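You operate a simulated robot arm through the tools that you are given. There is no shell and no other tool. Be economical: measure what you need, move in short steps, check, and stop when the job is done.

You run a simulated two-armed robot. Do the job below in one go: nothing can be reset, and whatever is moved stays where it is left.

JOB
Swap the clean plate on the wash bench's green mat for the dirty one.
Fine: free the clamp first; carry the clean plate to the free black mat; slide the dirty one over, never lift it, then clamp it.
Where things are to end (x, y in the base frame): small filter plate within 0.03 m of [0.38, -0.16].

It is judged by the outcome, as a careful person would: the job done as asked, and still so three seconds after it is handed in. It fails if anything else is knocked over, pushed out of place, dropped, spilled or broken.

ROBOT AND FRAMES
Two 6-joint arms with two-finger parallel grippers on one trunk, on a base that drives. Base frame: it is fixed to the floor where the robot stands at the start and does not move with it; the origin is under the middle of the robot, x ahead of it, y to its left, z up. Units: m, rad, N and s.
The left shoulder is at the start at [0.07, 0.166, 1.329], the right one opposite. With the tool pointing down near the work surface each hand reaches from about 0.42 to 0.82 m from the robot's upright axis, wherever it stands, measured 20 degrees to its own side. Places, roughly: back orange clamp [0.5, -0.2, 0.9]; green mat [0.4, -0.2, 0.8]; right black mat [0.4, -0.6, 0.8]. Payload 3.91 kg a hand.
The TCP of each hand is the grasp point between the finger pads, 0.03 m short of the fingertips. In the tool frame z runs along the fingers and y along their closing line. Largest opening 0.11 m; finger width 0.02, thickness 0.01; the body of the gripper, 0.048 by 0.112 m, starts 0.055 m behind the TCP.
Orientation is that of the tool frame in the base frame, as a unit quaternion [w, x, y, z]. With the fingers straight down and closing along the base's y, the tool's x points along the base's -x, its y along +y and its z along -z.

CONTROLS
- The arms move only by the tool send_rows. It takes "left_rows", "right_rows" or both (then of equal length, played together; a hand with none holds still); each is a list of rows, each an object (a shift or turn left out is 0, a gripper value left out holds the last) with "dr": the turn, a rotation vector about the base's x, y, z in rad, a list of three; "translation": the shift along the base's x, y, z in m, a list of three; "jaw": the finger opening in m, from 0 to 0.11. In form: [{"dr": [wx, wy, wz], "translation": [dx, dy, dz], "jaw": jaw}, ...]. A call has 1 to 20 rows; each row shifts and turns the commanded pose from where the row before left it. A row lasts 0.2 s, in which the tool goes at most 0.05 m and 0.15 rad; a call with a longer step from one row to the next is refused whole, and so is a gripper value outside its range. A pose out of reach is approached as far as the arm can. The call stops where the force on the tool passes 40 N (or 10 N more than at its start, if that is more) or the arm is blocked; 0.2 s more then pass. Each finger travels about 0.108 m/s and halts on what it meets, pressing with about 45 N; the grip force reading is that of the motor and also rises with nothing between the fingers. The clock runs only during rows and for 0.2 s after the last one: add rows that do not move to give the fingers time. It gives the time, the measured TCP pose, the force on the tool (base axes), the opening and the grip force at its end, in the units of the frame above (readings bear some noise), with the torque about the TCP (base axes, N m) and any sound that the robot's microphone picked up.
- Cameras (640 x 400 px; columns grow to the right, rows downward): "scene" is now at [0.1157, -0.0225, 1.5264]; the picture's right is [-0.35, -0.94, 0.00], its down [-0.80, 0.30, -0.53] and it looks along [0.49, -0.19, -0.85] (base axes); focal length 214 px, centre (320, 200). "left" rides on the left gripper at [0.077, -0.007, -0.115] in its tool frame; the picture's right is [0.09, 1.00, 0.00], its down [-0.80, 0.07, -0.59] and it looks along [-0.59, 0.05, 0.80] (tool axes); focal length 270 px, centre (320, 200). "right" rides on the right gripper at [0.077, 0.007, -0.114] in its tool frame; the picture's right is [-0.09, 1.00, 0.00], its down [-0.80, -0.07, -0.59] and it looks along [-0.59, -0.05, 0.80] (tool axes); focal length 270 px, centre (320, 200). There is no depth. A picture from a camera that has moved, and an enlarged one, comes with that camera's place and axes in the base frame and with its lens.
- get_image(camera): a new picture of that camera. No time passes.
- raise_lower(by): slides the trunk up (or, below 0, down) by that many m; the arms and the scene camera ride with it, the base frame stays. It gives what a move gives, with no picture.
- base_move(legs): drives the robot by 1 to 6 legs, each [ahead, left, turn to the left] in m, m and rad, along the robot's own axes; the way and the turn of a leg run together, so that a leg with both is an arc; at most 1.5 m and 3.142 rad a leg. The arms and the cameras ride along, it lands a little off, and it stops where it bumps. It gives what a move gives.
- pan_tilt(pan, tilt): turns the head with the scene camera to pan (to the left, within 1.501 rad either way) and tilt (down, from -0.506 to 1.204), counted from straight ahead of the robot. It gives what a move gives.
- inspect(camera, box): a new picture of the part [left, top, right, bottom] of that camera's present view, enlarged. No time passes.
- close_job(): hands the job in; it is judged then, once.

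Work in short steps. Places have to be worked out from the pictures, the camera data and where the tool is seen: move nearer, look again, correct. Check each grasp and each placing, and mend what went wrong. You have 120 turns and 100 pictures in all, those below and enlarged ones among them. Open the grippers and draw the arms clear of the work before you hand the job in, unless the task says otherwise; then end with one line.

The tools are called after ">>>" by a JSON object that holds its "fn" and its "kwargs". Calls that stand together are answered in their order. send_rows: Moves the arms, as the interface text tells. Its arguments: {"type":"object","properties":{"left_rows":{"type":"array","items":{"type":"object","properties":{"dr":{"type":"array","items":{"type":"number"}},"translation":{"type":"array","items":{"type":"number"}},"jaw":{"type":"number"}}}},"right_rows":{"type":"array","items":{"type":"object","properties":{"dr":{"type":"array","items":{"type":"number"}},"translation":{"type":"array","items":{"type":"number"}},"jaw":{"type":"number"}}}}},"required":[]} The other tools are called the same way: raise_lower (by) slides the trunk up or down; base_move (legs) drives the base; pan_tilt (pan, tilt) turns the head that bears the scene camera; get_image (camera) takes a picture; inspect (camera, box) takes an enlarged picture of a part of a camera's view; close_job () hands the job in.

At the start:

```text
t: 0.0
left_tool_pos: [0.0814, 0.3118, 0.3836]
left_tcp_rot: [0.05, 0.014, 0.998, 0.037]
left_ft_force: [0.3, -0.1, -0.2]
left_moment: [0.0, 0.03, -0.01]
left_finger_gap: 0.1098
left_grip_force: 0.0
right_tool_pos: [0.4228, -0.3922, 1.2545]
right_tcp_rot: [0.0, 0.0, 1.0, 0.002]
right_ft_force: [0.2, 0.1, -0.1]
right_moment: [0.05, 0.0, -0.02]
right_finger_gap: 0.11
right_grip_force: 0.1
trunk travel left (down, up): [-0.824, 0.116]
robot x, y, heading: [-0.0019, 0.001, 0.001]
head pan, tilt: [-0.361, 1.018]
```

scene: 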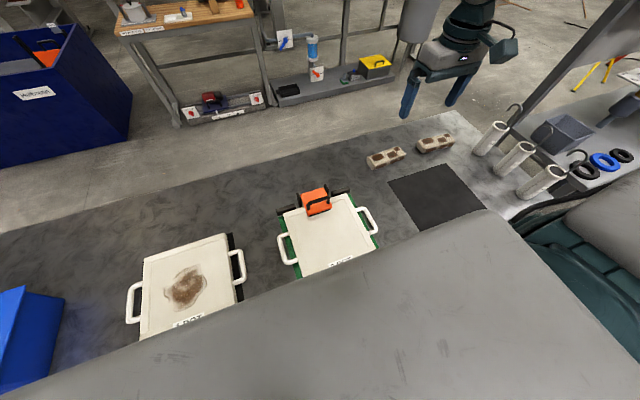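
right: 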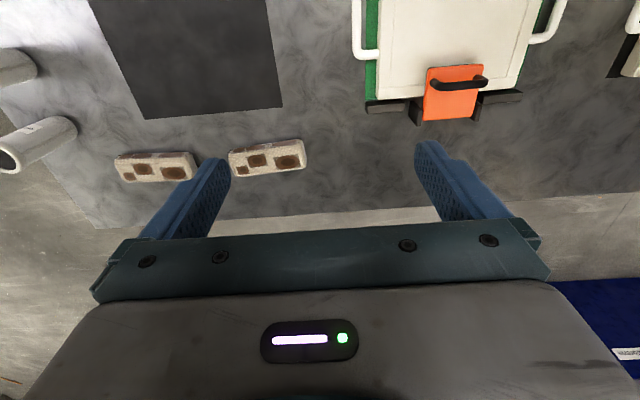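
left: 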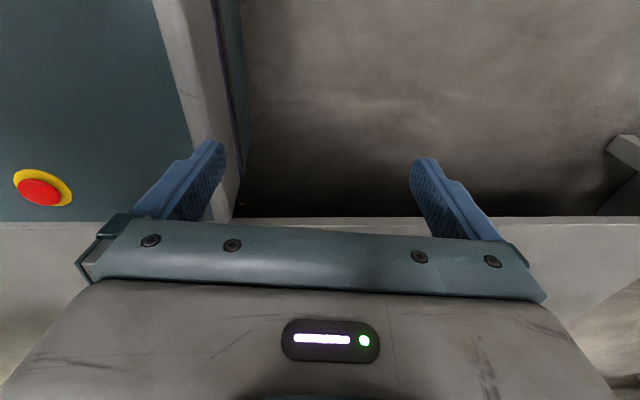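

I'll look closer at the clamp and both plates first.

>>> {"fn": "inspect", "kwargs": {"camera": "scene", "box": [240, 160, 400, 280]}}

>>> {"fn": "inspect", "kwargs": {"camera": "scene", "box": [100, 210, 280, 350]}}

>>> {"fn": "inspect", "kwargs": {"camera": "right", "box": [340, 0, 600, 150]}}

```text
3.33 times, centred on (320, 220) of scene
camera zoom: at [0.1157, -0.0225, 1.5264], right [-0.35, -0.94, 0.0], down [-0.8, 0.3, -0.53], along [0.49, -0.19, -0.85], focal length 715 px, centre (320, 133)
```

zoom: 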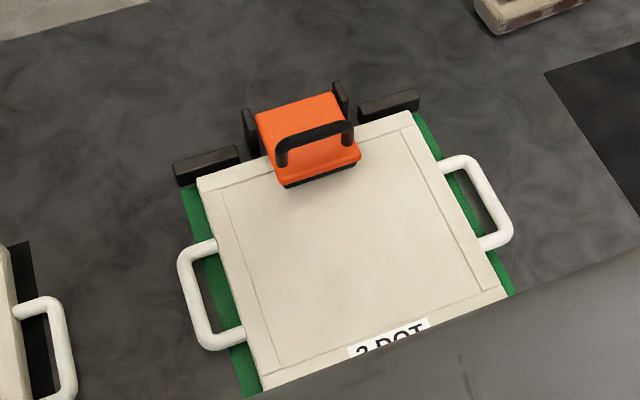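

```text
2.86 times, centred on (190, 280) of scene
camera zoom: at [0.1157, -0.0225, 1.5264], right [-0.35, -0.94, 0.0], down [-0.8, 0.3, -0.53], along [0.49, -0.19, -0.85], focal length 613 px, centre (691, -29)
```

zoom: 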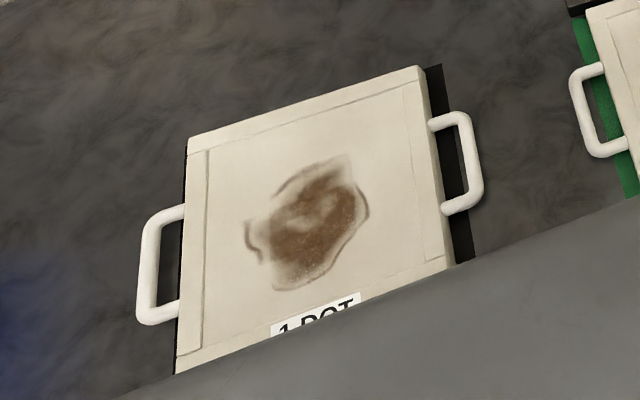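

```text
2.46 times, centred on (470, 75) of right
camera zoom: at [0.346, -0.385, 1.3686], right [0.09, 1.0, 0.0], down [0.8, -0.07, 0.59], along [0.59, -0.05, -0.8], focal length 665 px, centre (-49, 508)
```

zoom: 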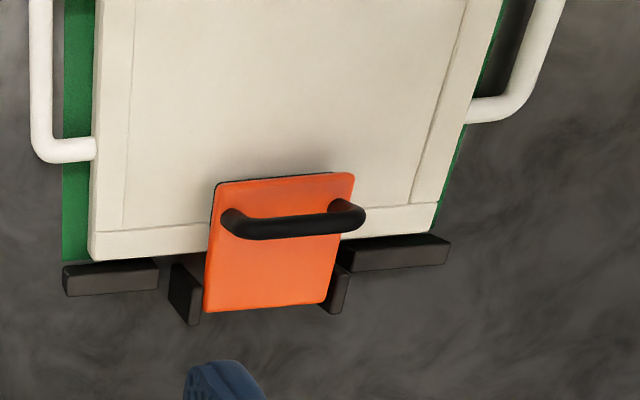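

Clean plate is centred near (0.388,-0.158) with its rear edge at x≈0.505; dirty plate near (0.385,0.31). I need to see the bench front edge near the hanging left hand, so I turn the head.

>>> {"fn": "pan_tilt", "kwargs": {"pan": 0.9, "tilt": 1.2}}

>>> {"fn": "get_image", "kwargs": {"camera": "scene"}}

```text
t: 1.4
left_tool_pos: [0.0823, 0.3115, 0.3846]
left_tcp_rot: [0.05, 0.014, 0.998, 0.037]
left_ft_force: [0.2, 0.3, 0.2]
left_moment: [0.01, 0.02, -0.02]
left_finger_gap: 0.11
left_grip_force: 0.1
right_tool_pos: [0.4221, -0.3915, 1.2529]
right_tcp_rot: [0.0, 0.0, 1.0, 0.001]
right_ft_force: [-1.4, 0.1, -0.7]
right_moment: [-0.01, -0.02, -0.03]
right_finger_gap: 0.11
right_grip_force: 0.2
trunk travel left (down, up): [-0.824, 0.116]
robot x, y, heading: [-0.0002, -0.0009, 0.001]
head pan, tilt: [0.901, 1.201]
```

```text
93 pictures are left
camera scene: at [0.0863, 0.0455, 1.515], right [0.78, -0.62, 0.0], down [-0.58, -0.73, -0.36], along [0.23, 0.28, -0.93], focal length 214 px, centre (320, 200)
```

scene: 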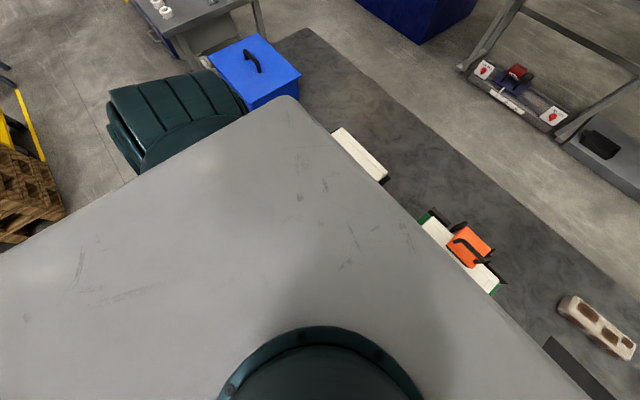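

The shoulder casing hides the bench front. I tilt the right hand so that its camera looks straight down and shows the bench's front edge.

>>> {"fn": "send_rows", "kwargs": {"right_rows": [{"dr": [0, 0.15, 0]}, {"dr": [0, 0.15, 0]}, {"dr": [0, 0.15, 0]}, {"dr": [0, 0.15, 0]}, {}]}}

>>> {"fn": "get_image", "kwargs": {"camera": "right"}}

```text
t: 2.6
left_tool_pos: [0.0813, 0.3119, 0.3839]
left_tcp_rot: [0.05, 0.014, 0.998, 0.037]
left_ft_force: [0.2, -0.2, 0.5]
left_moment: [0.01, -0.02, -0.03]
left_finger_gap: 0.1098
left_grip_force: 0.0
right_tool_pos: [0.4073, -0.4107, 1.251]
right_tcp_rot: [-0.295, 0.0, 0.955, 0.0]
right_ft_force: [0.2, -1.1, -0.1]
right_moment: [-0.01, -0.01, 0.01]
right_finger_gap: 0.11
right_grip_force: 0.1
right hand out of reach, approached as far as the arm can: row 3, 4
trunk travel left (down, up): [-0.824, 0.116]
robot x, y, heading: [-0.001, -0.0022, 0.002]
head pan, tilt: [0.901, 1.201]
```

```text
92 pictures are left
camera right: at [0.4088, -0.4043, 1.3899], right [0.07, 1.0, -0.05], down [1.0, -0.07, 0.04], along [0.03, -0.05, -1.0], focal length 270 px, centre (320, 200)
```

right: 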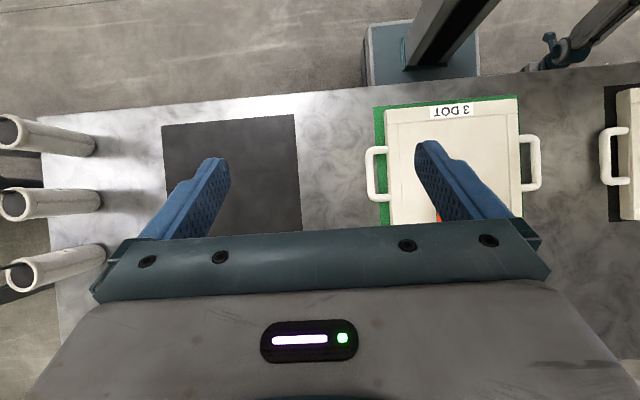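

Bench front edge is at x≈0.185; right mat centre ≈(0.395,-0.635), with upright tubes near y≈-0.92. I level the right hand again and move it toward the clamp for a close look.

>>> {"fn": "send_rows", "kwargs": {"right_rows": [{"dr": [0, -0.15, 0]}, {"dr": [0, -0.15, 0]}, {"dr": [0, -0.15, 0]}, {"dr": [0, -0.15, 0]}, {"translation": [0, 0.045, -0.02]}, {"translation": [0, 0.045, -0.02]}, {"translation": [0, 0.045, -0.02]}, {"translation": [0, 0.045, -0.02]}, {"translation": [0, 0.04, -0.03]}, {"translation": [0, 0, -0.045]}, {"translation": [0, 0, -0.045]}, {}]}}

>>> {"fn": "get_image", "kwargs": {"camera": "right"}}

>>> {"fn": "pan_tilt", "kwargs": {"pan": -0.36, "tilt": 1.0}}

```text
t: 5.2
left_tool_pos: [0.0824, 0.3118, 0.3845]
left_tcp_rot: [0.051, 0.014, 0.998, 0.037]
left_ft_force: [-0.4, -0.5, -0.7]
left_moment: [-0.01, 0.01, 0.02]
left_finger_gap: 0.1101
left_grip_force: 0.0
right_tool_pos: [0.3492, -0.3204, 1.0457]
right_tcp_rot: [0.0, 0.0, 1.0, 0.001]
right_ft_force: [0.0, -0.3, 1.0]
right_moment: [-0.01, 0.03, -0.04]
right_finger_gap: 0.11
right_grip_force: 0.1
right hand out of reach, approached as far as the arm can: row 6, 7, 8, 9, 11
trunk travel left (down, up): [-0.824, 0.116]
robot x, y, heading: [-0.0017, 0.004, 0.003]
head pan, tilt: [0.901, 1.201]
```

```text
91 pictures are left
camera right: at [0.2725, -0.3132, 1.1606], right [0.09, 1.0, 0.0], down [0.8, -0.07, 0.6], along [0.59, -0.05, -0.8], focal length 270 px, centre (320, 200)
```

right: 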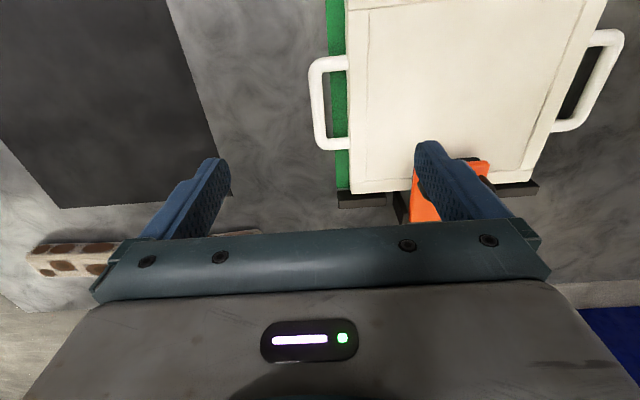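

```text
t: 6.7
left_tool_pos: [0.0822, 0.3108, 0.3838]
left_tcp_rot: [0.051, 0.014, 0.998, 0.038]
left_ft_force: [-0.1, 0.3, -0.3]
left_moment: [0.02, 0.03, 0.01]
left_finger_gap: 0.1099
left_grip_force: 0.0
right_tool_pos: [0.3513, -0.3209, 1.0455]
right_tcp_rot: [0.001, -0.001, 1.0, 0.003]
right_ft_force: [-0.6, 0.9, 0.0]
right_moment: [0.0, -0.02, -0.02]
right_finger_gap: 0.1102
right_grip_force: 0.2
trunk travel left (down, up): [-0.824, 0.116]
robot x, y, heading: [-0.0009, -0.0015, -0.002]
head pan, tilt: [-0.36, 1.0]
```

The right hand is inside its minimum reach here. I back the robot off and shift it right, to stand in front of the clean plate.

>>> {"fn": "base_move", "kwargs": {"legs": [[-0.22, 0, 0], [0, -0.16, 0]]}}

>>> {"fn": "get_image", "kwargs": {"camera": "scene"}}

```text
t: 9.4
left_tool_pos: [-0.1384, 0.1523, 0.3829]
left_tcp_rot: [0.05, 0.01, 0.998, 0.036]
left_ft_force: [0.8, 0.6, -0.5]
left_moment: [-0.03, 0.0, 0.01]
left_finger_gap: 0.1099
left_grip_force: 0.0
right_tool_pos: [0.1332, -0.4773, 1.0462]
right_tcp_rot: [0.001, -0.003, 1.0, 0.0]
right_ft_force: [0.7, 0.7, 0.1]
right_moment: [-0.05, 0.03, -0.02]
right_finger_gap: 0.1099
right_grip_force: 0.1
trunk travel left (down, up): [-0.824, 0.116]
robot x, y, heading: [-0.2199, -0.1634, 0.002]
head pan, tilt: [-0.36, 1.0]
```

```text
90 pictures are left
camera scene: at [-0.1013, -0.1793, 1.5276], right [-0.35, -0.94, 0.0], down [-0.79, 0.29, -0.54], along [0.51, -0.19, -0.84], focal length 214 px, centre (320, 200)
```

scene: 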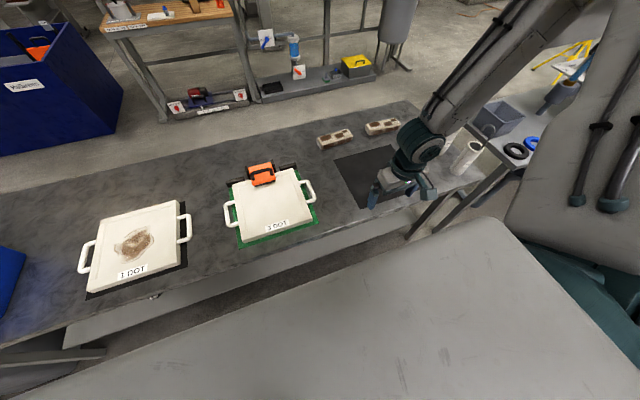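

Now the bench is clear in view. I bring the right hand toward the clamp (about (0.37,-0.17,1.03)) to look at it, while the left hand rises in front of the bench.

>>> {"fn": "send_rows", "kwargs": {"right_rows": [{"translation": [0.026, 0.03, 0]}, {"translation": [0.026, 0.03, 0]}, {"translation": [0.026, 0.03, 0]}, {"translation": [0.026, 0.03, 0]}, {"translation": [0.026, 0.03, 0]}, {"translation": [0.026, 0.03, 0]}, {"translation": [0.026, 0.03, 0]}, {"translation": [0.026, 0.03, 0]}, {"translation": [0.026, 0.03, 0]}, {"translation": [0.01, 0.03, 0]}, {}, {}, {}, {}, {}], "left_rows": [{"translation": [0.01, 0.01, 0.045]}, {"translation": [0.01, 0.01, 0.045]}, {"translation": [0.01, 0.01, 0.045]}, {"translation": [0.01, 0.01, 0.045]}, {"translation": [0.01, 0.01, 0.045]}, {"translation": [0.01, 0.01, 0.045]}, {"translation": [0.01, 0.01, 0.045]}, {"translation": [0.01, 0.01, 0.045]}, {"translation": [0.01, 0.01, 0.045]}, {"translation": [0.01, 0.01, 0.045]}, {"translation": [0.01, 0, 0.045]}, {"translation": [0.01, 0, 0.045]}, {"translation": [0.01, 0, 0.045]}, {"translation": [0.01, 0, 0.045]}, {"translation": [0.01, 0, 0.045]}]}}

>>> {"fn": "get_image", "kwargs": {"camera": "right"}}

>>> {"fn": "get_image", "kwargs": {"camera": "scene"}}

```text
t: 12.6
left_tool_pos: [-0.0105, 0.2206, 0.9184]
left_tcp_rot: [0.048, 0.012, 0.998, 0.038]
left_ft_force: [1.1, 0.7, -0.7]
left_moment: [-0.02, -0.01, 0.02]
left_finger_gap: 0.1099
left_grip_force: 0.0
left hand out of reach, approached as far as the arm can: row 12, 13, 14, 15
right_tool_pos: [0.1982, -0.5045, 1.0749]
right_tcp_rot: [0.0, -0.003, 1.0, 0.002]
right_ft_force: [0.2, -0.3, -0.6]
right_moment: [0.05, 0.03, 0.01]
right_finger_gap: 0.1099
right_grip_force: 0.0
right hand out of reach, approached as far as the arm can: row 1, 2, 3, 4, 5, 6, 7, 8, 9, 10
trunk travel left (down, up): [-0.824, 0.116]
robot x, y, heading: [-0.2202, -0.1649, 0.006]
head pan, tilt: [-0.36, 1.0]
```

```text
89 pictures are left
camera right: at [0.1222, -0.4987, 1.1894], right [0.08, 1.0, 0.0], down [0.8, -0.07, 0.59], along [0.59, -0.05, -0.8], focal length 270 px, centre (320, 200)
```

right: 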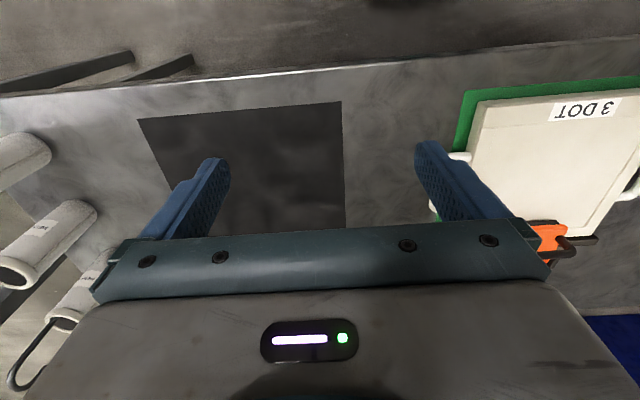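

```text
88 pictures are left
camera scene: at [-0.0988, -0.1827, 1.5274], right [-0.35, -0.94, 0.0], down [-0.79, 0.29, -0.54], along [0.5, -0.19, -0.84], focal length 214 px, centre (320, 200)
```

scene: 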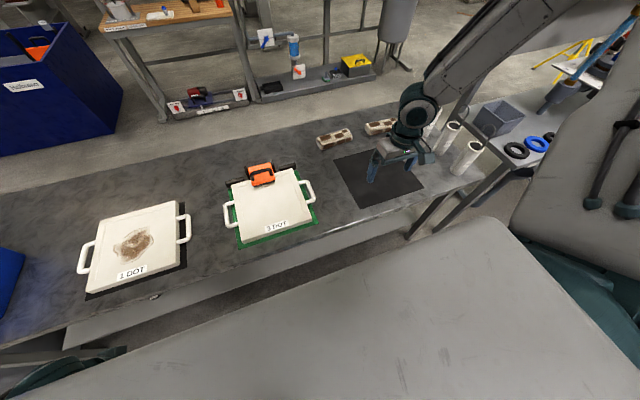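

Both hands are folded too near at this height. I raise the trunk for more room, then test with a still row.

>>> {"fn": "raise_lower", "kwargs": {"by": 0.11}}

>>> {"fn": "send_rows", "kwargs": {"right_rows": [{}, {}], "left_rows": [{}, {}]}}

```text
t: 14.0
left_tool_pos: [-0.0121, 0.2206, 1.0291]
left_tcp_rot: [0.05, 0.012, 0.998, 0.038]
left_ft_force: [-0.5, 0.3, -0.1]
left_moment: [0.0, 0.01, 0.01]
left_finger_gap: 0.1099
left_grip_force: 0.0
right_tool_pos: [0.1971, -0.5059, 1.1848]
right_tcp_rot: [0.001, -0.003, 1.0, 0.002]
right_ft_force: [0.0, 0.5, 0.5]
right_moment: [0.0, -0.01, -0.01]
right_finger_gap: 0.1103
right_grip_force: 0.0
trunk travel left (down, up): [-0.934, 0.006]
robot x, y, heading: [-0.2186, -0.1609, 0.005]
head pan, tilt: [-0.36, 1.0]
```

```text
t: 14.6
left_tool_pos: [-0.0111, 0.2214, 1.0286]
left_tcp_rot: [0.05, 0.012, 0.998, 0.038]
left_ft_force: [0.0, 0.8, 0.0]
left_moment: [-0.05, 0.02, -0.03]
left_finger_gap: 0.1102
left_grip_force: 0.0
right_tool_pos: [0.1968, -0.504, 1.1851]
right_tcp_rot: [0.001, -0.003, 1.0, 0.003]
right_ft_force: [-0.6, 0.6, 0.2]
right_moment: [0.02, -0.01, -0.04]
right_finger_gap: 0.1099
right_grip_force: 0.1
trunk travel left (down, up): [-0.934, 0.006]
robot x, y, heading: [-0.2223, -0.1617, 0.008]
head pan, tilt: [-0.36, 1.0]
```

The command restarts from the actual pose. I go outward first, then across.

>>> {"fn": "send_rows", "kwargs": {"right_rows": [{"translation": [0.035, 0, -0.02]}, {"translation": [0.035, 0, -0.02]}, {"translation": [0.035, 0, -0.02]}, {"translation": [0.035, 0, -0.02]}, {"translation": [0.035, 0, -0.02]}, {"translation": [0.03, 0, -0.02]}, {"translation": [0, 0.04, 0]}, {"translation": [0, 0.04, 0]}, {"translation": [0, 0.04, 0]}, {"translation": [0, 0.04, 0]}, {"translation": [0, 0.04, 0]}, {"translation": [0, 0.04, 0]}, {"translation": [0, 0.04, 0]}, {"translation": [0, 0.03, 0]}, {}], "left_rows": [{"translation": [0.035, 0.01, 0]}, {"translation": [0.035, 0.01, 0]}, {"translation": [0.035, 0.01, 0]}, {"translation": [0.035, 0.01, 0]}, {"translation": [0.035, 0.01, 0]}, {"translation": [0.035, 0.01, 0]}, {"translation": [0.035, 0.01, 0]}, {"translation": [0.035, 0.01, 0]}, {}, {}, {}, {}, {}, {}, {}]}}

>>> {"fn": "get_image", "kwargs": {"camera": "right"}}

>>> {"fn": "get_image", "kwargs": {"camera": "scene"}}

```text
t: 17.8
left_tool_pos: [0.2676, 0.3005, 1.0302]
left_tcp_rot: [0.048, 0.012, 0.998, 0.037]
left_ft_force: [-0.4, -0.2, -0.4]
left_moment: [-0.01, 0.01, -0.02]
left_finger_gap: 0.1098
left_grip_force: 0.2
right_tool_pos: [0.1974, -0.5126, 1.131]
right_tcp_rot: [0.001, -0.002, 1.0, 0.002]
right_ft_force: [0.6, 0.1, 0.5]
right_moment: [0.01, -0.03, -0.01]
right_finger_gap: 0.11
right_grip_force: 0.1
right hand out of reach, approached as far as the arm can: row 1, 2, 3, 4, 5, 6, 7, 8, 9, 10, 11, 12, 13, 14
trunk travel left (down, up): [-0.934, 0.006]
robot x, y, heading: [-0.2169, -0.1578, -0.001]
head pan, tilt: [-0.36, 1.0]
```

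```text
87 pictures are left
camera right: at [0.1215, -0.5063, 1.2459], right [0.08, 1.0, 0.01], down [0.8, -0.07, 0.6], along [0.59, -0.04, -0.8], focal length 270 px, centre (320, 200)
```

right: 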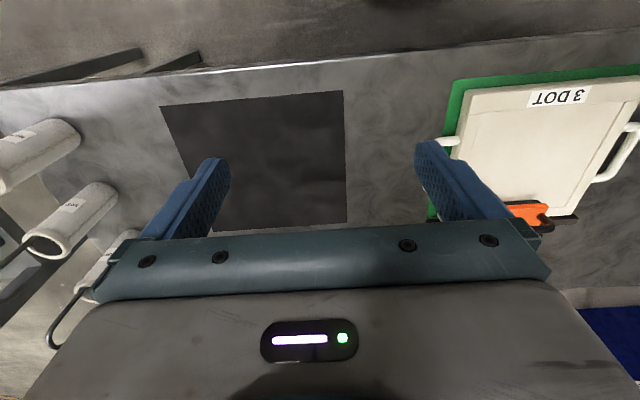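

```text
86 pictures are left
camera scene: at [-0.1006, -0.183, 1.6375], right [-0.35, -0.94, 0.0], down [-0.79, 0.29, -0.54], along [0.51, -0.19, -0.84], focal length 214 px, centre (320, 200)
```

scene: 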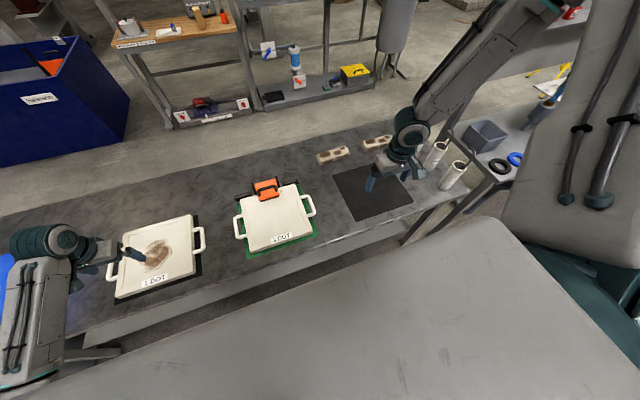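

The right arm seems bound by a wrist limit, not distance. I test turning the tool about the vertical, which I need for the clamp bar anyway.

>>> {"fn": "send_rows", "kwargs": {"right_rows": [{"dr": [0, 0, 0.15]}, {"dr": [0, 0, 0.15]}, {"dr": [0, 0, 0.15]}, {"dr": [0, 0, 0.15]}, {}]}}

```text
t: 19.0
left_tool_pos: [0.2667, 0.3021, 1.0286]
left_tcp_rot: [0.05, 0.012, 0.998, 0.038]
left_ft_force: [1.0, 0.5, 0.2]
left_moment: [-0.02, 0.02, -0.02]
left_finger_gap: 0.11
left_grip_force: 0.0
right_tool_pos: [0.1963, -0.5119, 1.1321]
right_tcp_rot: [0.0, -0.298, 0.955, 0.002]
right_ft_force: [0.0, -0.3, 0.0]
right_moment: [-0.02, -0.01, 0.03]
right_finger_gap: 0.1099
right_grip_force: 0.1
trunk travel left (down, up): [-0.934, 0.006]
robot x, y, heading: [-0.2159, -0.162, 0.004]
head pan, tilt: [-0.36, 1.0]
```

That turn works. Continue it to about 90° while moving outward and down.

>>> {"fn": "send_rows", "kwargs": {"right_rows": [{"dr": [0, 0, 0.15], "translation": [0.03, 0, -0.01]}, {"dr": [0, 0, 0.15], "translation": [0.03, 0, -0.01]}, {"dr": [0, 0, 0.15], "translation": [0.03, 0, -0.01]}, {"dr": [0, 0, 0.15], "translation": [0.03, 0.03, 0]}, {"dr": [0, 0, 0.15], "translation": [0.03, 0.03, 0]}, {"dr": [0, 0, 0.15], "translation": [0.03, 0.03, 0]}, {"dr": [0, 0, 0.07], "translation": [0, 0.03, 0]}, {}]}}

>>> {"fn": "get_image", "kwargs": {"camera": "right"}}

```text
t: 20.8
left_tool_pos: [0.2665, 0.3005, 1.0298]
left_tcp_rot: [0.05, 0.012, 0.998, 0.037]
left_ft_force: [0.6, -0.3, -0.5]
left_moment: [0.0, 0.0, 0.0]
left_finger_gap: 0.1099
left_grip_force: 0.0
right_tool_pos: [0.2658, -0.5524, 1.1395]
right_tcp_rot: [0.0, 0.708, -0.706, -0.002]
right_ft_force: [0.3, 0.3, -0.4]
right_moment: [0.01, -0.03, 0.04]
right_finger_gap: 0.1099
right_grip_force: 0.0
right hand out of reach, approached as far as the arm can: row 1, 2, 3, 4, 5, 6, 7
trunk travel left (down, up): [-0.934, 0.006]
robot x, y, heading: [-0.2208, -0.1602, 0.008]
head pan, tilt: [-0.36, 1.0]
```

```text
85 pictures are left
camera right: at [0.2601, -0.6293, 1.2534], right [-1.0, 0.08, 0.0], down [0.07, 0.8, 0.6], along [0.05, 0.6, -0.8], focal length 270 px, centre (320, 200)
```

right: 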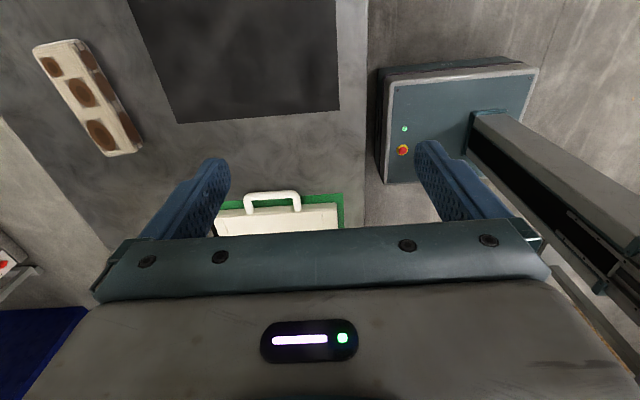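

The hand only moved radially; it may need to be further out and lower before swinging inward. I try that over the free mat.

>>> {"fn": "send_rows", "kwargs": {"right_rows": [{"translation": [0.035, -0.018, -0.035]}, {"translation": [0.035, -0.018, -0.035]}, {"translation": [0.035, -0.018, -0.035]}, {"translation": [0.025, -0.012, -0.035]}, {"translation": [0.0, 0.03, 0]}, {"translation": [0.0, 0.03, 0]}, {"translation": [0.0, 0.03, 0]}, {}]}}

>>> {"fn": "get_image", "kwargs": {"camera": "scene"}}

```text
refused: row 1 steps farther than a row can; nothing moved
```

```text
84 pictures are left
camera scene: at [-0.1019, -0.1824, 1.6376], right [-0.35, -0.94, 0.0], down [-0.79, 0.29, -0.54], along [0.51, -0.19, -0.84], focal length 214 px, centre (320, 200)
```

scene: 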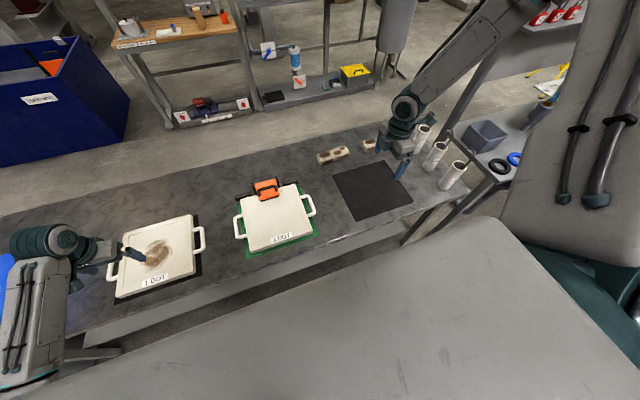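

>>> {"fn": "send_rows", "kwargs": {"right_rows": [{"translation": [0.03, -0.016, -0.03]}, {"translation": [0.03, -0.016, -0.03]}, {"translation": [0.03, -0.016, -0.03]}, {"translation": [0.03, -0.016, -0.03]}, {"translation": [0.01, -0.01, -0.03]}, {"translation": [0.0, 0.03, 0]}, {"translation": [0.0, 0.03, 0]}, {"translation": [0.0, 0.03, 0]}, {}]}}

```text
t: 22.8
left_tool_pos: [0.2686, 0.3012, 1.0292]
left_tcp_rot: [0.049, 0.012, 0.998, 0.038]
left_ft_force: [-0.9, 0.4, -0.2]
left_moment: [0.04, -0.03, -0.02]
left_finger_gap: 0.11
left_grip_force: 0.1
right_tool_pos: [0.3057, -0.6003, 1.0654]
right_tcp_rot: [0.0, 0.709, -0.705, -0.002]
right_ft_force: [-0.4, 0.4, -0.9]
right_moment: [-0.03, 0.03, -0.04]
right_finger_gap: 0.1102
right_grip_force: 0.1
right hand out of reach, approached as far as the arm can: row 1, 2, 3, 4, 5, 6, 7, 8
trunk travel left (down, up): [-0.934, 0.006]
robot x, y, heading: [-0.2221, -0.1609, 0.004]
head pan, tilt: [-0.36, 1.0]
```

>>> {"fn": "send_rows", "kwargs": {"right_rows": [{"translation": [0.0, -0.03, 0]}, {"translation": [0.0, -0.03, 0]}, {"translation": [0.03, 0, 0]}, {"translation": [0.03, 0, 0]}, {"translation": [0.03, 0, 0]}, {"translation": [0.03, 0, 0]}, {}]}}

```text
t: 24.4
left_tool_pos: [0.2682, 0.3023, 1.0282]
left_tcp_rot: [0.05, 0.011, 0.998, 0.037]
left_ft_force: [0.6, -0.1, 0.7]
left_moment: [-0.04, -0.02, 0.01]
left_finger_gap: 0.1102
left_grip_force: 0.1
right_tool_pos: [0.3937, -0.6784, 1.0846]
right_tcp_rot: [0.0, 0.708, -0.706, -0.002]
right_ft_force: [0.2, -0.1, -0.4]
right_moment: [-0.04, 0.02, 0.0]
right_finger_gap: 0.11
right_grip_force: 0.1
right hand out of reach, approached as far as the arm can: row 5, 6
trunk travel left (down, up): [-0.934, 0.006]
robot x, y, heading: [-0.2206, -0.1593, 0.006]
head pan, tilt: [-0.36, 1.0]
```

The right arm is held along a fixed plane (a joint limit on this posture). I check whether the left arm, in a different posture, can swing inward.

>>> {"fn": "send_rows", "kwargs": {"left_rows": [{"translation": [0.02, -0.035, 0]}, {"translation": [0.02, -0.035, 0]}, {"translation": [0.02, -0.035, 0]}, {"translation": [0.02, -0.035, 0]}, {"translation": [0.02, -0.035, 0]}, {"translation": [0.02, -0.035, 0]}, {}]}}

>>> {"fn": "get_image", "kwargs": {"camera": "scene"}}

```text
t: 26.0
left_tool_pos: [0.3899, 0.0904, 1.0286]
left_tcp_rot: [0.05, 0.013, 0.998, 0.038]
left_ft_force: [1.2, 0.3, 0.5]
left_moment: [-0.03, 0.0, 0.0]
left_finger_gap: 0.1098
left_grip_force: 0.1
right_tool_pos: [0.3921, -0.6787, 1.0853]
right_tcp_rot: [0.0, 0.708, -0.706, -0.001]
right_ft_force: [-0.3, -0.1, 0.5]
right_moment: [-0.01, -0.02, 0.0]
right_finger_gap: 0.1102
right_grip_force: 0.1
trunk travel left (down, up): [-0.934, 0.006]
robot x, y, heading: [-0.221, -0.1573, 0.005]
head pan, tilt: [-0.36, 1.0]
```

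```text
83 pictures are left
camera scene: at [-0.1021, -0.182, 1.6377], right [-0.35, -0.94, 0.0], down [-0.79, 0.29, -0.54], along [0.51, -0.19, -0.84], focal length 214 px, centre (320, 200)
```

scene: 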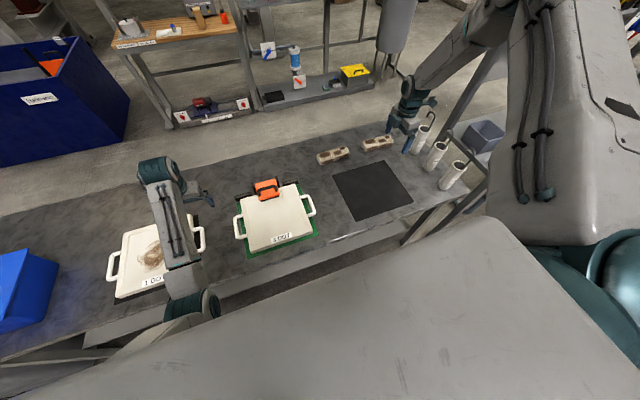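

The left arm moves freely. Before touching anything I level its tool, turn it a quarter, and bring it left of the clamp for a side view.

>>> {"fn": "send_rows", "kwargs": {"left_rows": [{"dr": [-0.074, 0.1, 0.028]}, {"dr": [0, 0, -0.15], "translation": [0.01, 0, 0]}, {"dr": [0, 0, -0.15], "translation": [0.01, 0, 0]}, {"dr": [0, 0, -0.15], "translation": [0.01, 0, 0]}, {"dr": [0, 0, -0.15], "translation": [0.01, 0, 0]}, {"dr": [0, 0, -0.15], "translation": [0.01, 0, 0]}, {"dr": [0, 0, -0.15], "translation": [0.01, 0, 0]}, {"dr": [0, 0, -0.15], "translation": [0.01, 0, 0]}, {"dr": [0, 0, -0.15], "translation": [0.01, 0, 0]}, {"dr": [0, 0, -0.15], "translation": [0.01, 0, 0]}, {"dr": [0, 0, -0.15], "translation": [0.01, 0, -0.01]}, {"dr": [0, 0, -0.07], "translation": [0, 0, -0.02]}, {}]}}

>>> {"fn": "get_image", "kwargs": {"camera": "left"}}

```text
t: 28.8
left_tool_pos: [0.4872, 0.0906, 0.9994]
left_tcp_rot: [0.001, 0.706, 0.708, 0.001]
left_ft_force: [-0.4, 0.6, -0.3]
left_moment: [0.0, 0.01, 0.02]
left_finger_gap: 0.11
left_grip_force: 0.1
right_tool_pos: [0.3924, -0.6803, 1.0854]
right_tcp_rot: [-0.001, 0.709, -0.705, -0.003]
right_ft_force: [-0.2, -0.3, 0.5]
right_moment: [-0.01, 0.01, 0.0]
right_finger_gap: 0.1101
right_grip_force: 0.0
trunk travel left (down, up): [-0.934, 0.006]
robot x, y, heading: [-0.2165, -0.1616, 0.006]
head pan, tilt: [-0.36, 1.0]
```

```text
82 pictures are left
camera left: at [0.4811, 0.1687, 1.1144], right [1.0, 0.09, 0.0], down [0.07, -0.8, 0.59], along [0.06, -0.59, -0.8], focal length 270 px, centre (320, 200)
```

left: 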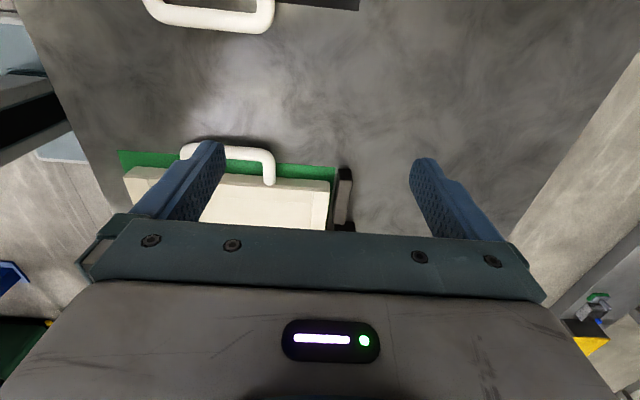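

The gripper hides the lower half of this view; I move over toward the clamp, staying high.

>>> {"fn": "send_rows", "kwargs": {"left_rows": [{"translation": [0, -0.03, 0.02]}, {"translation": [0, -0.03, 0.02]}, {"translation": [0, -0.04, 0.02]}, {"translation": [0, -0.04, 0.01]}, {"translation": [0, -0.04, 0]}, {}]}}

>>> {"fn": "get_image", "kwargs": {"camera": "left"}}

>>> {"fn": "inspect", "kwargs": {"camera": "scene", "box": [220, 160, 330, 260]}}

```text
t: 30.2
left_tool_pos: [0.4868, -0.0892, 1.0707]
left_tcp_rot: [0.001, 0.705, 0.709, 0.001]
left_ft_force: [-0.4, -0.4, -0.5]
left_moment: [0.04, 0.0, -0.02]
left_finger_gap: 0.11
left_grip_force: 0.2
right_tool_pos: [0.3932, -0.6782, 1.0849]
right_tcp_rot: [0.0, 0.709, -0.706, -0.002]
right_ft_force: [-0.1, -0.6, -0.5]
right_moment: [-0.01, 0.04, -0.02]
right_finger_gap: 0.1101
right_grip_force: 0.0
trunk travel left (down, up): [-0.934, 0.006]
robot x, y, heading: [-0.2148, -0.1627, 0.0]
head pan, tilt: [-0.36, 1.0]
```

```text
81 pictures are left
camera left: at [0.4813, -0.0109, 1.1853], right [1.0, 0.09, 0.0], down [0.07, -0.8, 0.59], along [0.06, -0.59, -0.8], focal length 270 px, centre (320, 200)
```

left: 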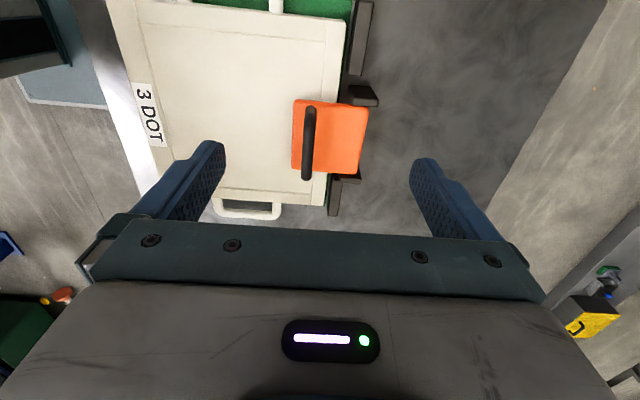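

```text
4.00 times, centred on (275, 210) of scene
camera zoom: at [-0.1012, -0.1821, 1.6376], right [-0.35, -0.94, 0.0], down [-0.79, 0.29, -0.54], along [0.51, -0.19, -0.84], focal length 858 px, centre (500, 160)
```

zoom: 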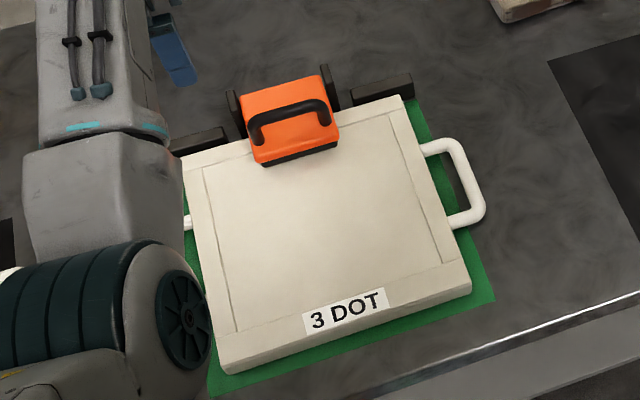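

>>> {"fn": "inspect", "kwargs": {"camera": "left", "box": [250, 60, 410, 220]}}

```text
2.50 times, centred on (330, 140) of left
camera zoom: at [0.4813, -0.0109, 1.1853], right [1.0, 0.09, 0.0], down [0.07, -0.8, 0.59], along [0.06, -0.59, -0.8], focal length 676 px, centre (295, 350)
```

zoom: 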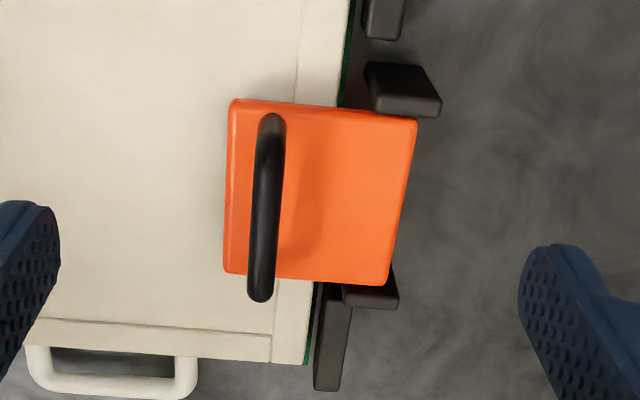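

The clamp is an orange slab hinged between two posts (axis near x≈0.54, along y); its bar is at about x=0.482, y=-0.15, z≈0.895. I bring the left fingers above the bar, with a smaller opening.

>>> {"fn": "send_rows", "kwargs": {"left_rows": [{"translation": [-0.003, -0.03, -0.03], "jaw": 0.05}, {"translation": [-0.002, -0.03, -0.03]}, {"translation": [0, 0, -0.03]}, {"translation": [0, 0, -0.02]}, {}, {}]}}

>>> {"fn": "get_image", "kwargs": {"camera": "left"}}

>>> {"fn": "inspect", "kwargs": {"camera": "scene", "box": [220, 140, 330, 220]}}

```text
t: 31.6
left_tool_pos: [0.4823, -0.1485, 0.9597]
left_tcp_rot: [0.001, 0.705, 0.709, 0.001]
left_ft_force: [-0.4, -0.5, 0.7]
left_moment: [-0.04, 0.01, 0.0]
left_finger_gap: 0.05
left_grip_force: 0.1
right_tool_pos: [0.3938, -0.6796, 1.0846]
right_tcp_rot: [0.0, 0.708, -0.706, -0.001]
right_ft_force: [-0.3, 0.1, 0.2]
right_moment: [0.01, 0.05, 0.01]
right_finger_gap: 0.1102
right_grip_force: 0.0
trunk travel left (down, up): [-0.934, 0.006]
robot x, y, heading: [-0.215, -0.1609, 0.002]
head pan, tilt: [-0.36, 1.0]
```

```text
78 pictures are left
camera left: at [0.4759, -0.0708, 1.075], right [1.0, 0.09, 0.0], down [0.07, -0.8, 0.59], along [0.06, -0.59, -0.8], focal length 270 px, centre (320, 200)
```

left: 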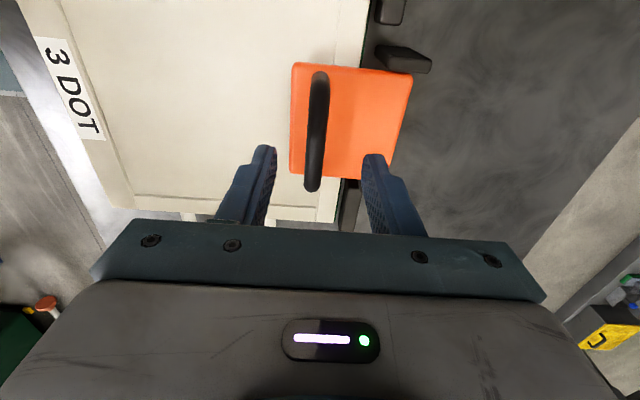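

```text
5.00 times, centred on (275, 180) of scene
camera zoom: at [-0.1014, -0.1826, 1.6376], right [-0.35, -0.94, 0.0], down [-0.79, 0.29, -0.54], along [0.51, -0.19, -0.84], focal length 1072 px, centre (545, 300)
```

zoom: 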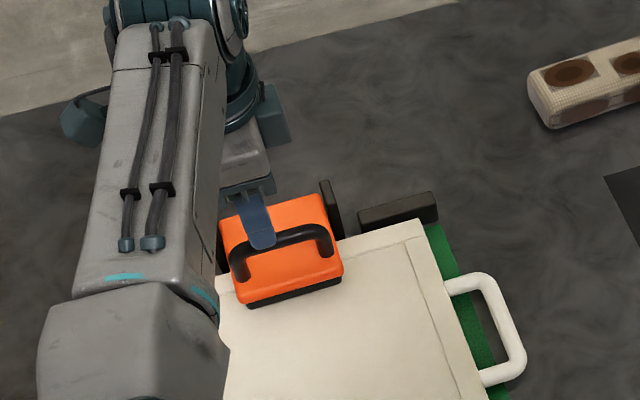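

Bar is centred between the fingers. I lower to z≈0.91 and close on it.

>>> {"fn": "send_rows", "kwargs": {"left_rows": [{"translation": [0, 0, -0.025]}, {"translation": [0, 0, -0.023]}, {}, {"jaw": 0.0}, {}, {}]}}

>>> {"fn": "get_image", "kwargs": {"camera": "left"}}

```text
t: 33.0
left_tool_pos: [0.4805, -0.1489, 0.9112]
left_tcp_rot: [0.0, 0.705, 0.709, 0.0]
left_ft_force: [-7.2, -0.1, -2.5]
left_moment: [-0.15, 0.29, -0.26]
left_finger_gap: 0.0131
left_grip_force: 44.8
right_tool_pos: [0.3927, -0.6798, 1.0866]
right_tcp_rot: [-0.001, 0.709, -0.705, -0.002]
right_ft_force: [0.6, -0.3, 0.3]
right_moment: [0.01, 0.04, 0.05]
right_finger_gap: 0.11
right_grip_force: 0.1
trunk travel left (down, up): [-0.934, 0.006]
robot x, y, heading: [-0.2197, -0.1631, 0.003]
head pan, tilt: [-0.36, 1.0]
```

```text
76 pictures are left
camera left: at [0.4747, -0.0711, 1.0263], right [1.0, 0.09, 0.0], down [0.08, -0.8, 0.59], along [0.06, -0.59, -0.8], focal length 270 px, centre (320, 200)
```

left: 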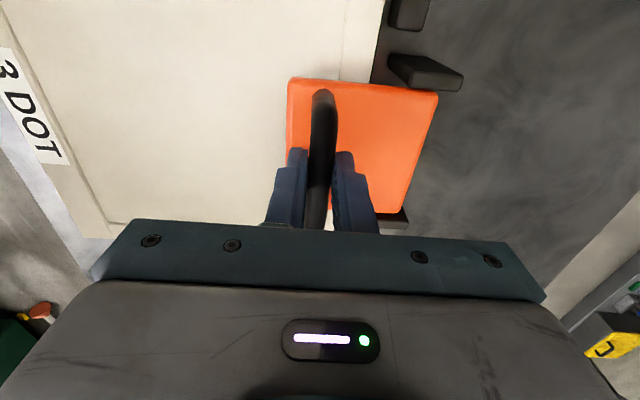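

The bar is gripped (13 mm). I lift gently along the hinge arc by about 0.3 rad, tilting the tool with it, and read the force.

>>> {"fn": "send_rows", "kwargs": {"left_rows": [{"translation": [0.006, 0, 0.008], "dr": [0, 0.1, 0]}, {"translation": [0.007, 0, 0.008], "dr": [0, 0.1, 0]}, {}]}}

>>> {"fn": "inspect", "kwargs": {"camera": "scene", "box": [220, 140, 330, 220]}}

```text
t: 33.7
left_tool_pos: [0.4892, -0.1477, 0.9216]
left_tcp_rot: [-0.05, 0.704, 0.706, -0.052]
left_ft_force: [21.0, -10.6, -20.7]
left_moment: [0.56, -0.52, -0.19]
left_finger_gap: 0.0136
left_grip_force: 44.9
left hand out of reach, approached as far as the arm can: row 2
right_tool_pos: [0.4008, -0.6819, 1.0814]
right_tcp_rot: [0.001, 0.708, -0.706, -0.004]
right_ft_force: [0.9, -0.3, 0.8]
right_moment: [0.02, -0.02, 0.0]
right_finger_gap: 0.1101
right_grip_force: 0.2
trunk travel left (down, up): [-0.934, 0.006]
robot x, y, heading: [-0.2153, -0.1614, -0.0]
head pan, tilt: [-0.36, 1.0]
stopped in row 3 (left hand): the force on the tool passed its limit (the readings are from after the stop); the commanded pose is now the measured one
```

```text
5.00 times, centred on (275, 180) of scene
camera zoom: at [-0.09, -0.1852, 1.6363], right [-0.35, -0.94, 0.0], down [-0.79, 0.29, -0.53], along [0.5, -0.19, -0.85], focal length 1072 px, centre (545, 300)
```

zoom: 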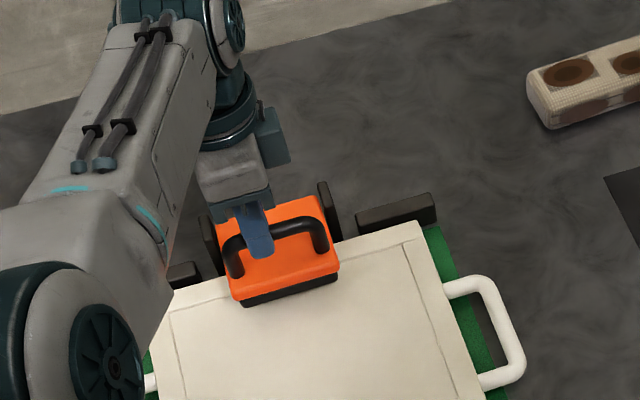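

The tilt hit a wrist limit and the arm lurched. I pause with a still row and re-read.

>>> {"fn": "send_rows", "kwargs": {"left_rows": [{}, {}]}}

>>> {"fn": "get_image", "kwargs": {"camera": "left"}}

>>> {"fn": "get_image", "kwargs": {"camera": "scene"}}

```text
t: 34.3
left_tool_pos: [0.4886, -0.1466, 0.9221]
left_tcp_rot: [-0.052, 0.704, 0.707, -0.054]
left_ft_force: [24.1, -11.1, -24.7]
left_moment: [-1.13, -0.55, -0.03]
left_finger_gap: 0.0134
left_grip_force: 44.7
right_tool_pos: [0.4014, -0.6824, 1.0793]
right_tcp_rot: [0.002, 0.708, -0.706, -0.005]
right_ft_force: [-1.1, -0.2, 0.0]
right_moment: [-0.03, -0.01, 0.0]
right_finger_gap: 0.1102
right_grip_force: 0.1
trunk travel left (down, up): [-0.934, 0.006]
robot x, y, heading: [-0.2204, -0.1597, 0.001]
head pan, tilt: [-0.36, 1.0]
```

```text
74 pictures are left
camera left: at [0.4996, -0.0688, 1.0369], right [0.98, 0.09, -0.15], down [0.16, -0.8, 0.58], along [-0.06, -0.59, -0.8], focal length 270 px, centre (320, 200)
```

left: 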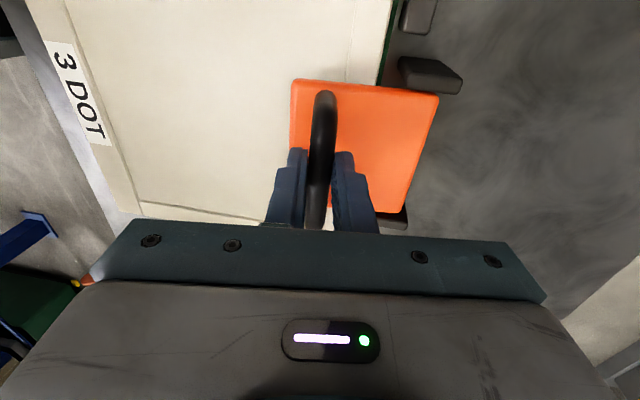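

```text
73 pictures are left
camera scene: at [-0.0891, -0.186, 1.6366], right [-0.35, -0.94, 0.0], down [-0.79, 0.29, -0.53], along [0.5, -0.19, -0.85], focal length 214 px, centre (320, 200)
```

scene: 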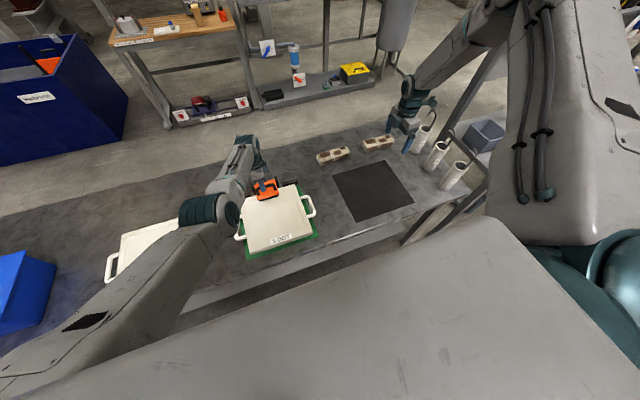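

The clamp did move, but the hand is being pulled toward the hinge (+x, −z), so the path was too steep. I relieve by going forward and slightly down.

>>> {"fn": "send_rows", "kwargs": {"left_rows": [{"translation": [0.006, 0, -0.003]}, {}]}}

```text
t: 34.9
left_tool_pos: [0.4895, -0.1455, 0.9218]
left_tcp_rot: [-0.05, 0.704, 0.707, -0.052]
left_ft_force: [11.3, -14.8, -13.2]
left_moment: [-0.58, -0.28, -0.13]
left_finger_gap: 0.0134
left_grip_force: 44.7
right_tool_pos: [0.3961, -0.6837, 1.0819]
right_tcp_rot: [0.0, 0.708, -0.706, -0.003]
right_ft_force: [0.7, 1.2, 0.1]
right_moment: [0.0, -0.01, 0.01]
right_finger_gap: 0.1099
right_grip_force: 0.0
trunk travel left (down, up): [-0.934, 0.006]
robot x, y, heading: [-0.2183, -0.1604, 0.003]
head pan, tilt: [-0.36, 1.0]
```

>>> {"fn": "send_rows", "kwargs": {"left_rows": [{"translation": [0.005, -0.005, -0.002]}, {}]}}

```text
t: 35.5
left_tool_pos: [0.4888, -0.1458, 0.9227]
left_tcp_rot: [-0.051, 0.704, 0.707, -0.052]
left_ft_force: [10.3, -17.2, -12.1]
left_moment: [-0.93, -0.25, -0.08]
left_finger_gap: 0.0134
left_grip_force: 45.0
left hand out of reach, approached as far as the arm can: row 1
right_tool_pos: [0.3967, -0.6829, 1.0812]
right_tcp_rot: [0.0, 0.708, -0.706, -0.004]
right_ft_force: [-0.4, -0.4, 0.2]
right_moment: [-0.01, -0.01, -0.01]
right_finger_gap: 0.1101
right_grip_force: 0.1
trunk travel left (down, up): [-0.934, 0.006]
robot x, y, heading: [-0.2182, -0.1616, 0.005]
head pan, tilt: [-0.36, 1.0]
```

The arm is at full stretch here, which is the true limit. I set the clamp back down, release, and come closer with the robot.

>>> {"fn": "send_rows", "kwargs": {"left_rows": [{"translation": [-0.004, 0, -0.006], "dr": [0, -0.05, 0]}, {"translation": [-0.004, 0, -0.005], "dr": [0, -0.05, 0]}, {}, {"jaw": 0.05}, {}, {}, {"translation": [0, 0, 0.03]}, {"translation": [-0.01, 0.0, 0.03]}, {"translation": [-0.03, 0, 0.03]}, {}]}}

>>> {"fn": "get_image", "kwargs": {"camera": "left"}}

```text
t: 37.9
left_tool_pos: [0.4561, -0.1204, 1.0162]
left_tcp_rot: [-0.013, 0.698, 0.716, 0.003]
left_ft_force: [0.2, 0.1, 1.1]
left_moment: [0.03, 0.0, -0.02]
left_finger_gap: 0.0502
left_grip_force: 0.0
right_tool_pos: [0.395, -0.6805, 1.0855]
right_tcp_rot: [-0.001, 0.709, -0.706, -0.002]
right_ft_force: [0.5, -0.1, 0.8]
right_moment: [0.0, -0.02, -0.03]
right_finger_gap: 0.1099
right_grip_force: 0.0
trunk travel left (down, up): [-0.934, 0.006]
robot x, y, heading: [-0.2168, -0.1633, 0.002]
head pan, tilt: [-0.36, 1.0]
stopped in row 10 (left hand): the arm was blocked; the commanded pose is now the measured one
```

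```text
72 pictures are left
camera left: at [0.4504, -0.0456, 1.1335], right [0.99, 0.11, -0.01], down [0.1, -0.81, 0.58], along [0.05, -0.57, -0.82], focal length 270 px, centre (320, 200)
```

left: 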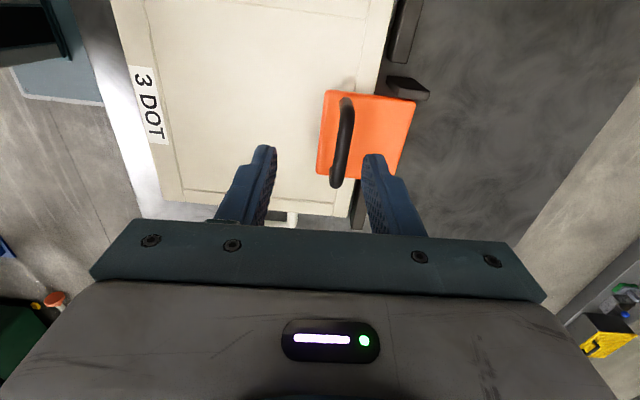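

Clamp rests as before. I retract both hands a bit, then drive so that the clamp sits ahead-left of the robot for the left arm.

>>> {"fn": "send_rows", "kwargs": {"left_rows": [{"translation": [-0.03, 0.02, 0.01]}, {"translation": [-0.03, 0.02, 0.01]}, {"translation": [-0.03, 0.02, 0.01]}, {"translation": [-0.03, 0.02, 0]}, {"translation": [-0.03, 0.02, 0]}, {}], "right_rows": [{"translation": [-0.033, 0.025, 0.01]}, {"translation": [-0.033, 0.025, 0.01]}, {"translation": [-0.033, 0.025, 0.01]}, {"translation": [-0.033, 0.025, 0.01]}, {"translation": [-0.033, 0.025, 0.01]}, {}]}}

>>> {"fn": "base_move", "kwargs": {"legs": [[0, -0.15, 0], [0.13, 0, 0]]}}

>>> {"fn": "get_image", "kwargs": {"camera": "scene"}}

```text
t: 38.9
left_tool_pos: [0.4127, -0.0327, 1.1199]
left_tcp_rot: [0.038, 0.69, 0.719, 0.076]
left_ft_force: [0.1, 1.1, 0.6]
left_moment: [-0.04, -0.03, 0.0]
left_finger_gap: 0.05
left_grip_force: 0.1
left hand out of reach, approached as far as the arm can: row 3, 4
right_tool_pos: [0.2702, -0.5882, 1.1224]
right_tcp_rot: [-0.002, 0.708, -0.706, -0.001]
right_ft_force: [0.2, -0.1, 0.0]
right_moment: [0.01, -0.03, 0.0]
right_finger_gap: 0.1101
right_grip_force: 0.1
trunk travel left (down, up): [-0.934, 0.006]
robot x, y, heading: [-0.2175, -0.1619, 0.003]
head pan, tilt: [-0.36, 1.0]
stopped in row 4 (left hand): the arm was blocked; the commanded pose is now the measured one
```

```text
t: 41.2
left_tool_pos: [0.5395, -0.1875, 1.1201]
left_tcp_rot: [0.039, 0.691, 0.718, 0.075]
left_ft_force: [-0.4, -0.9, 0.1]
left_moment: [0.03, -0.01, -0.02]
left_finger_gap: 0.0499
left_grip_force: 0.0
right_tool_pos: [0.3983, -0.7404, 1.1252]
right_tcp_rot: [-0.003, 0.708, -0.706, -0.001]
right_ft_force: [0.3, 0.3, -0.2]
right_moment: [-0.04, -0.07, 0.02]
right_finger_gap: 0.11
right_grip_force: 0.1
trunk travel left (down, up): [-0.934, 0.006]
robot x, y, heading: [-0.0886, -0.3115, 0.004]
head pan, tilt: [-0.36, 1.0]
```

```text
71 pictures are left
camera scene: at [0.0241, -0.3358, 1.638], right [-0.35, -0.94, 0.0], down [-0.79, 0.3, -0.54], along [0.51, -0.19, -0.84], focal length 214 px, centre (320, 200)
```

scene: 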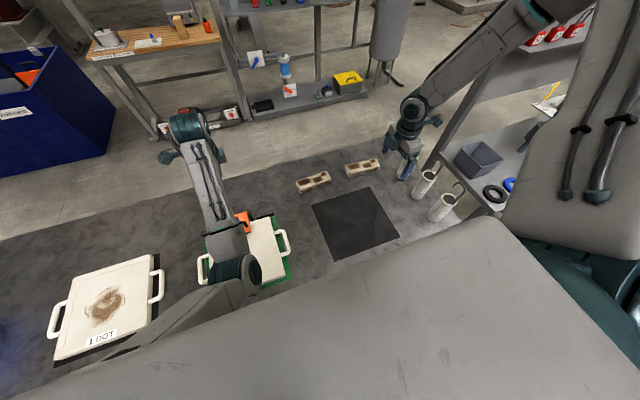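

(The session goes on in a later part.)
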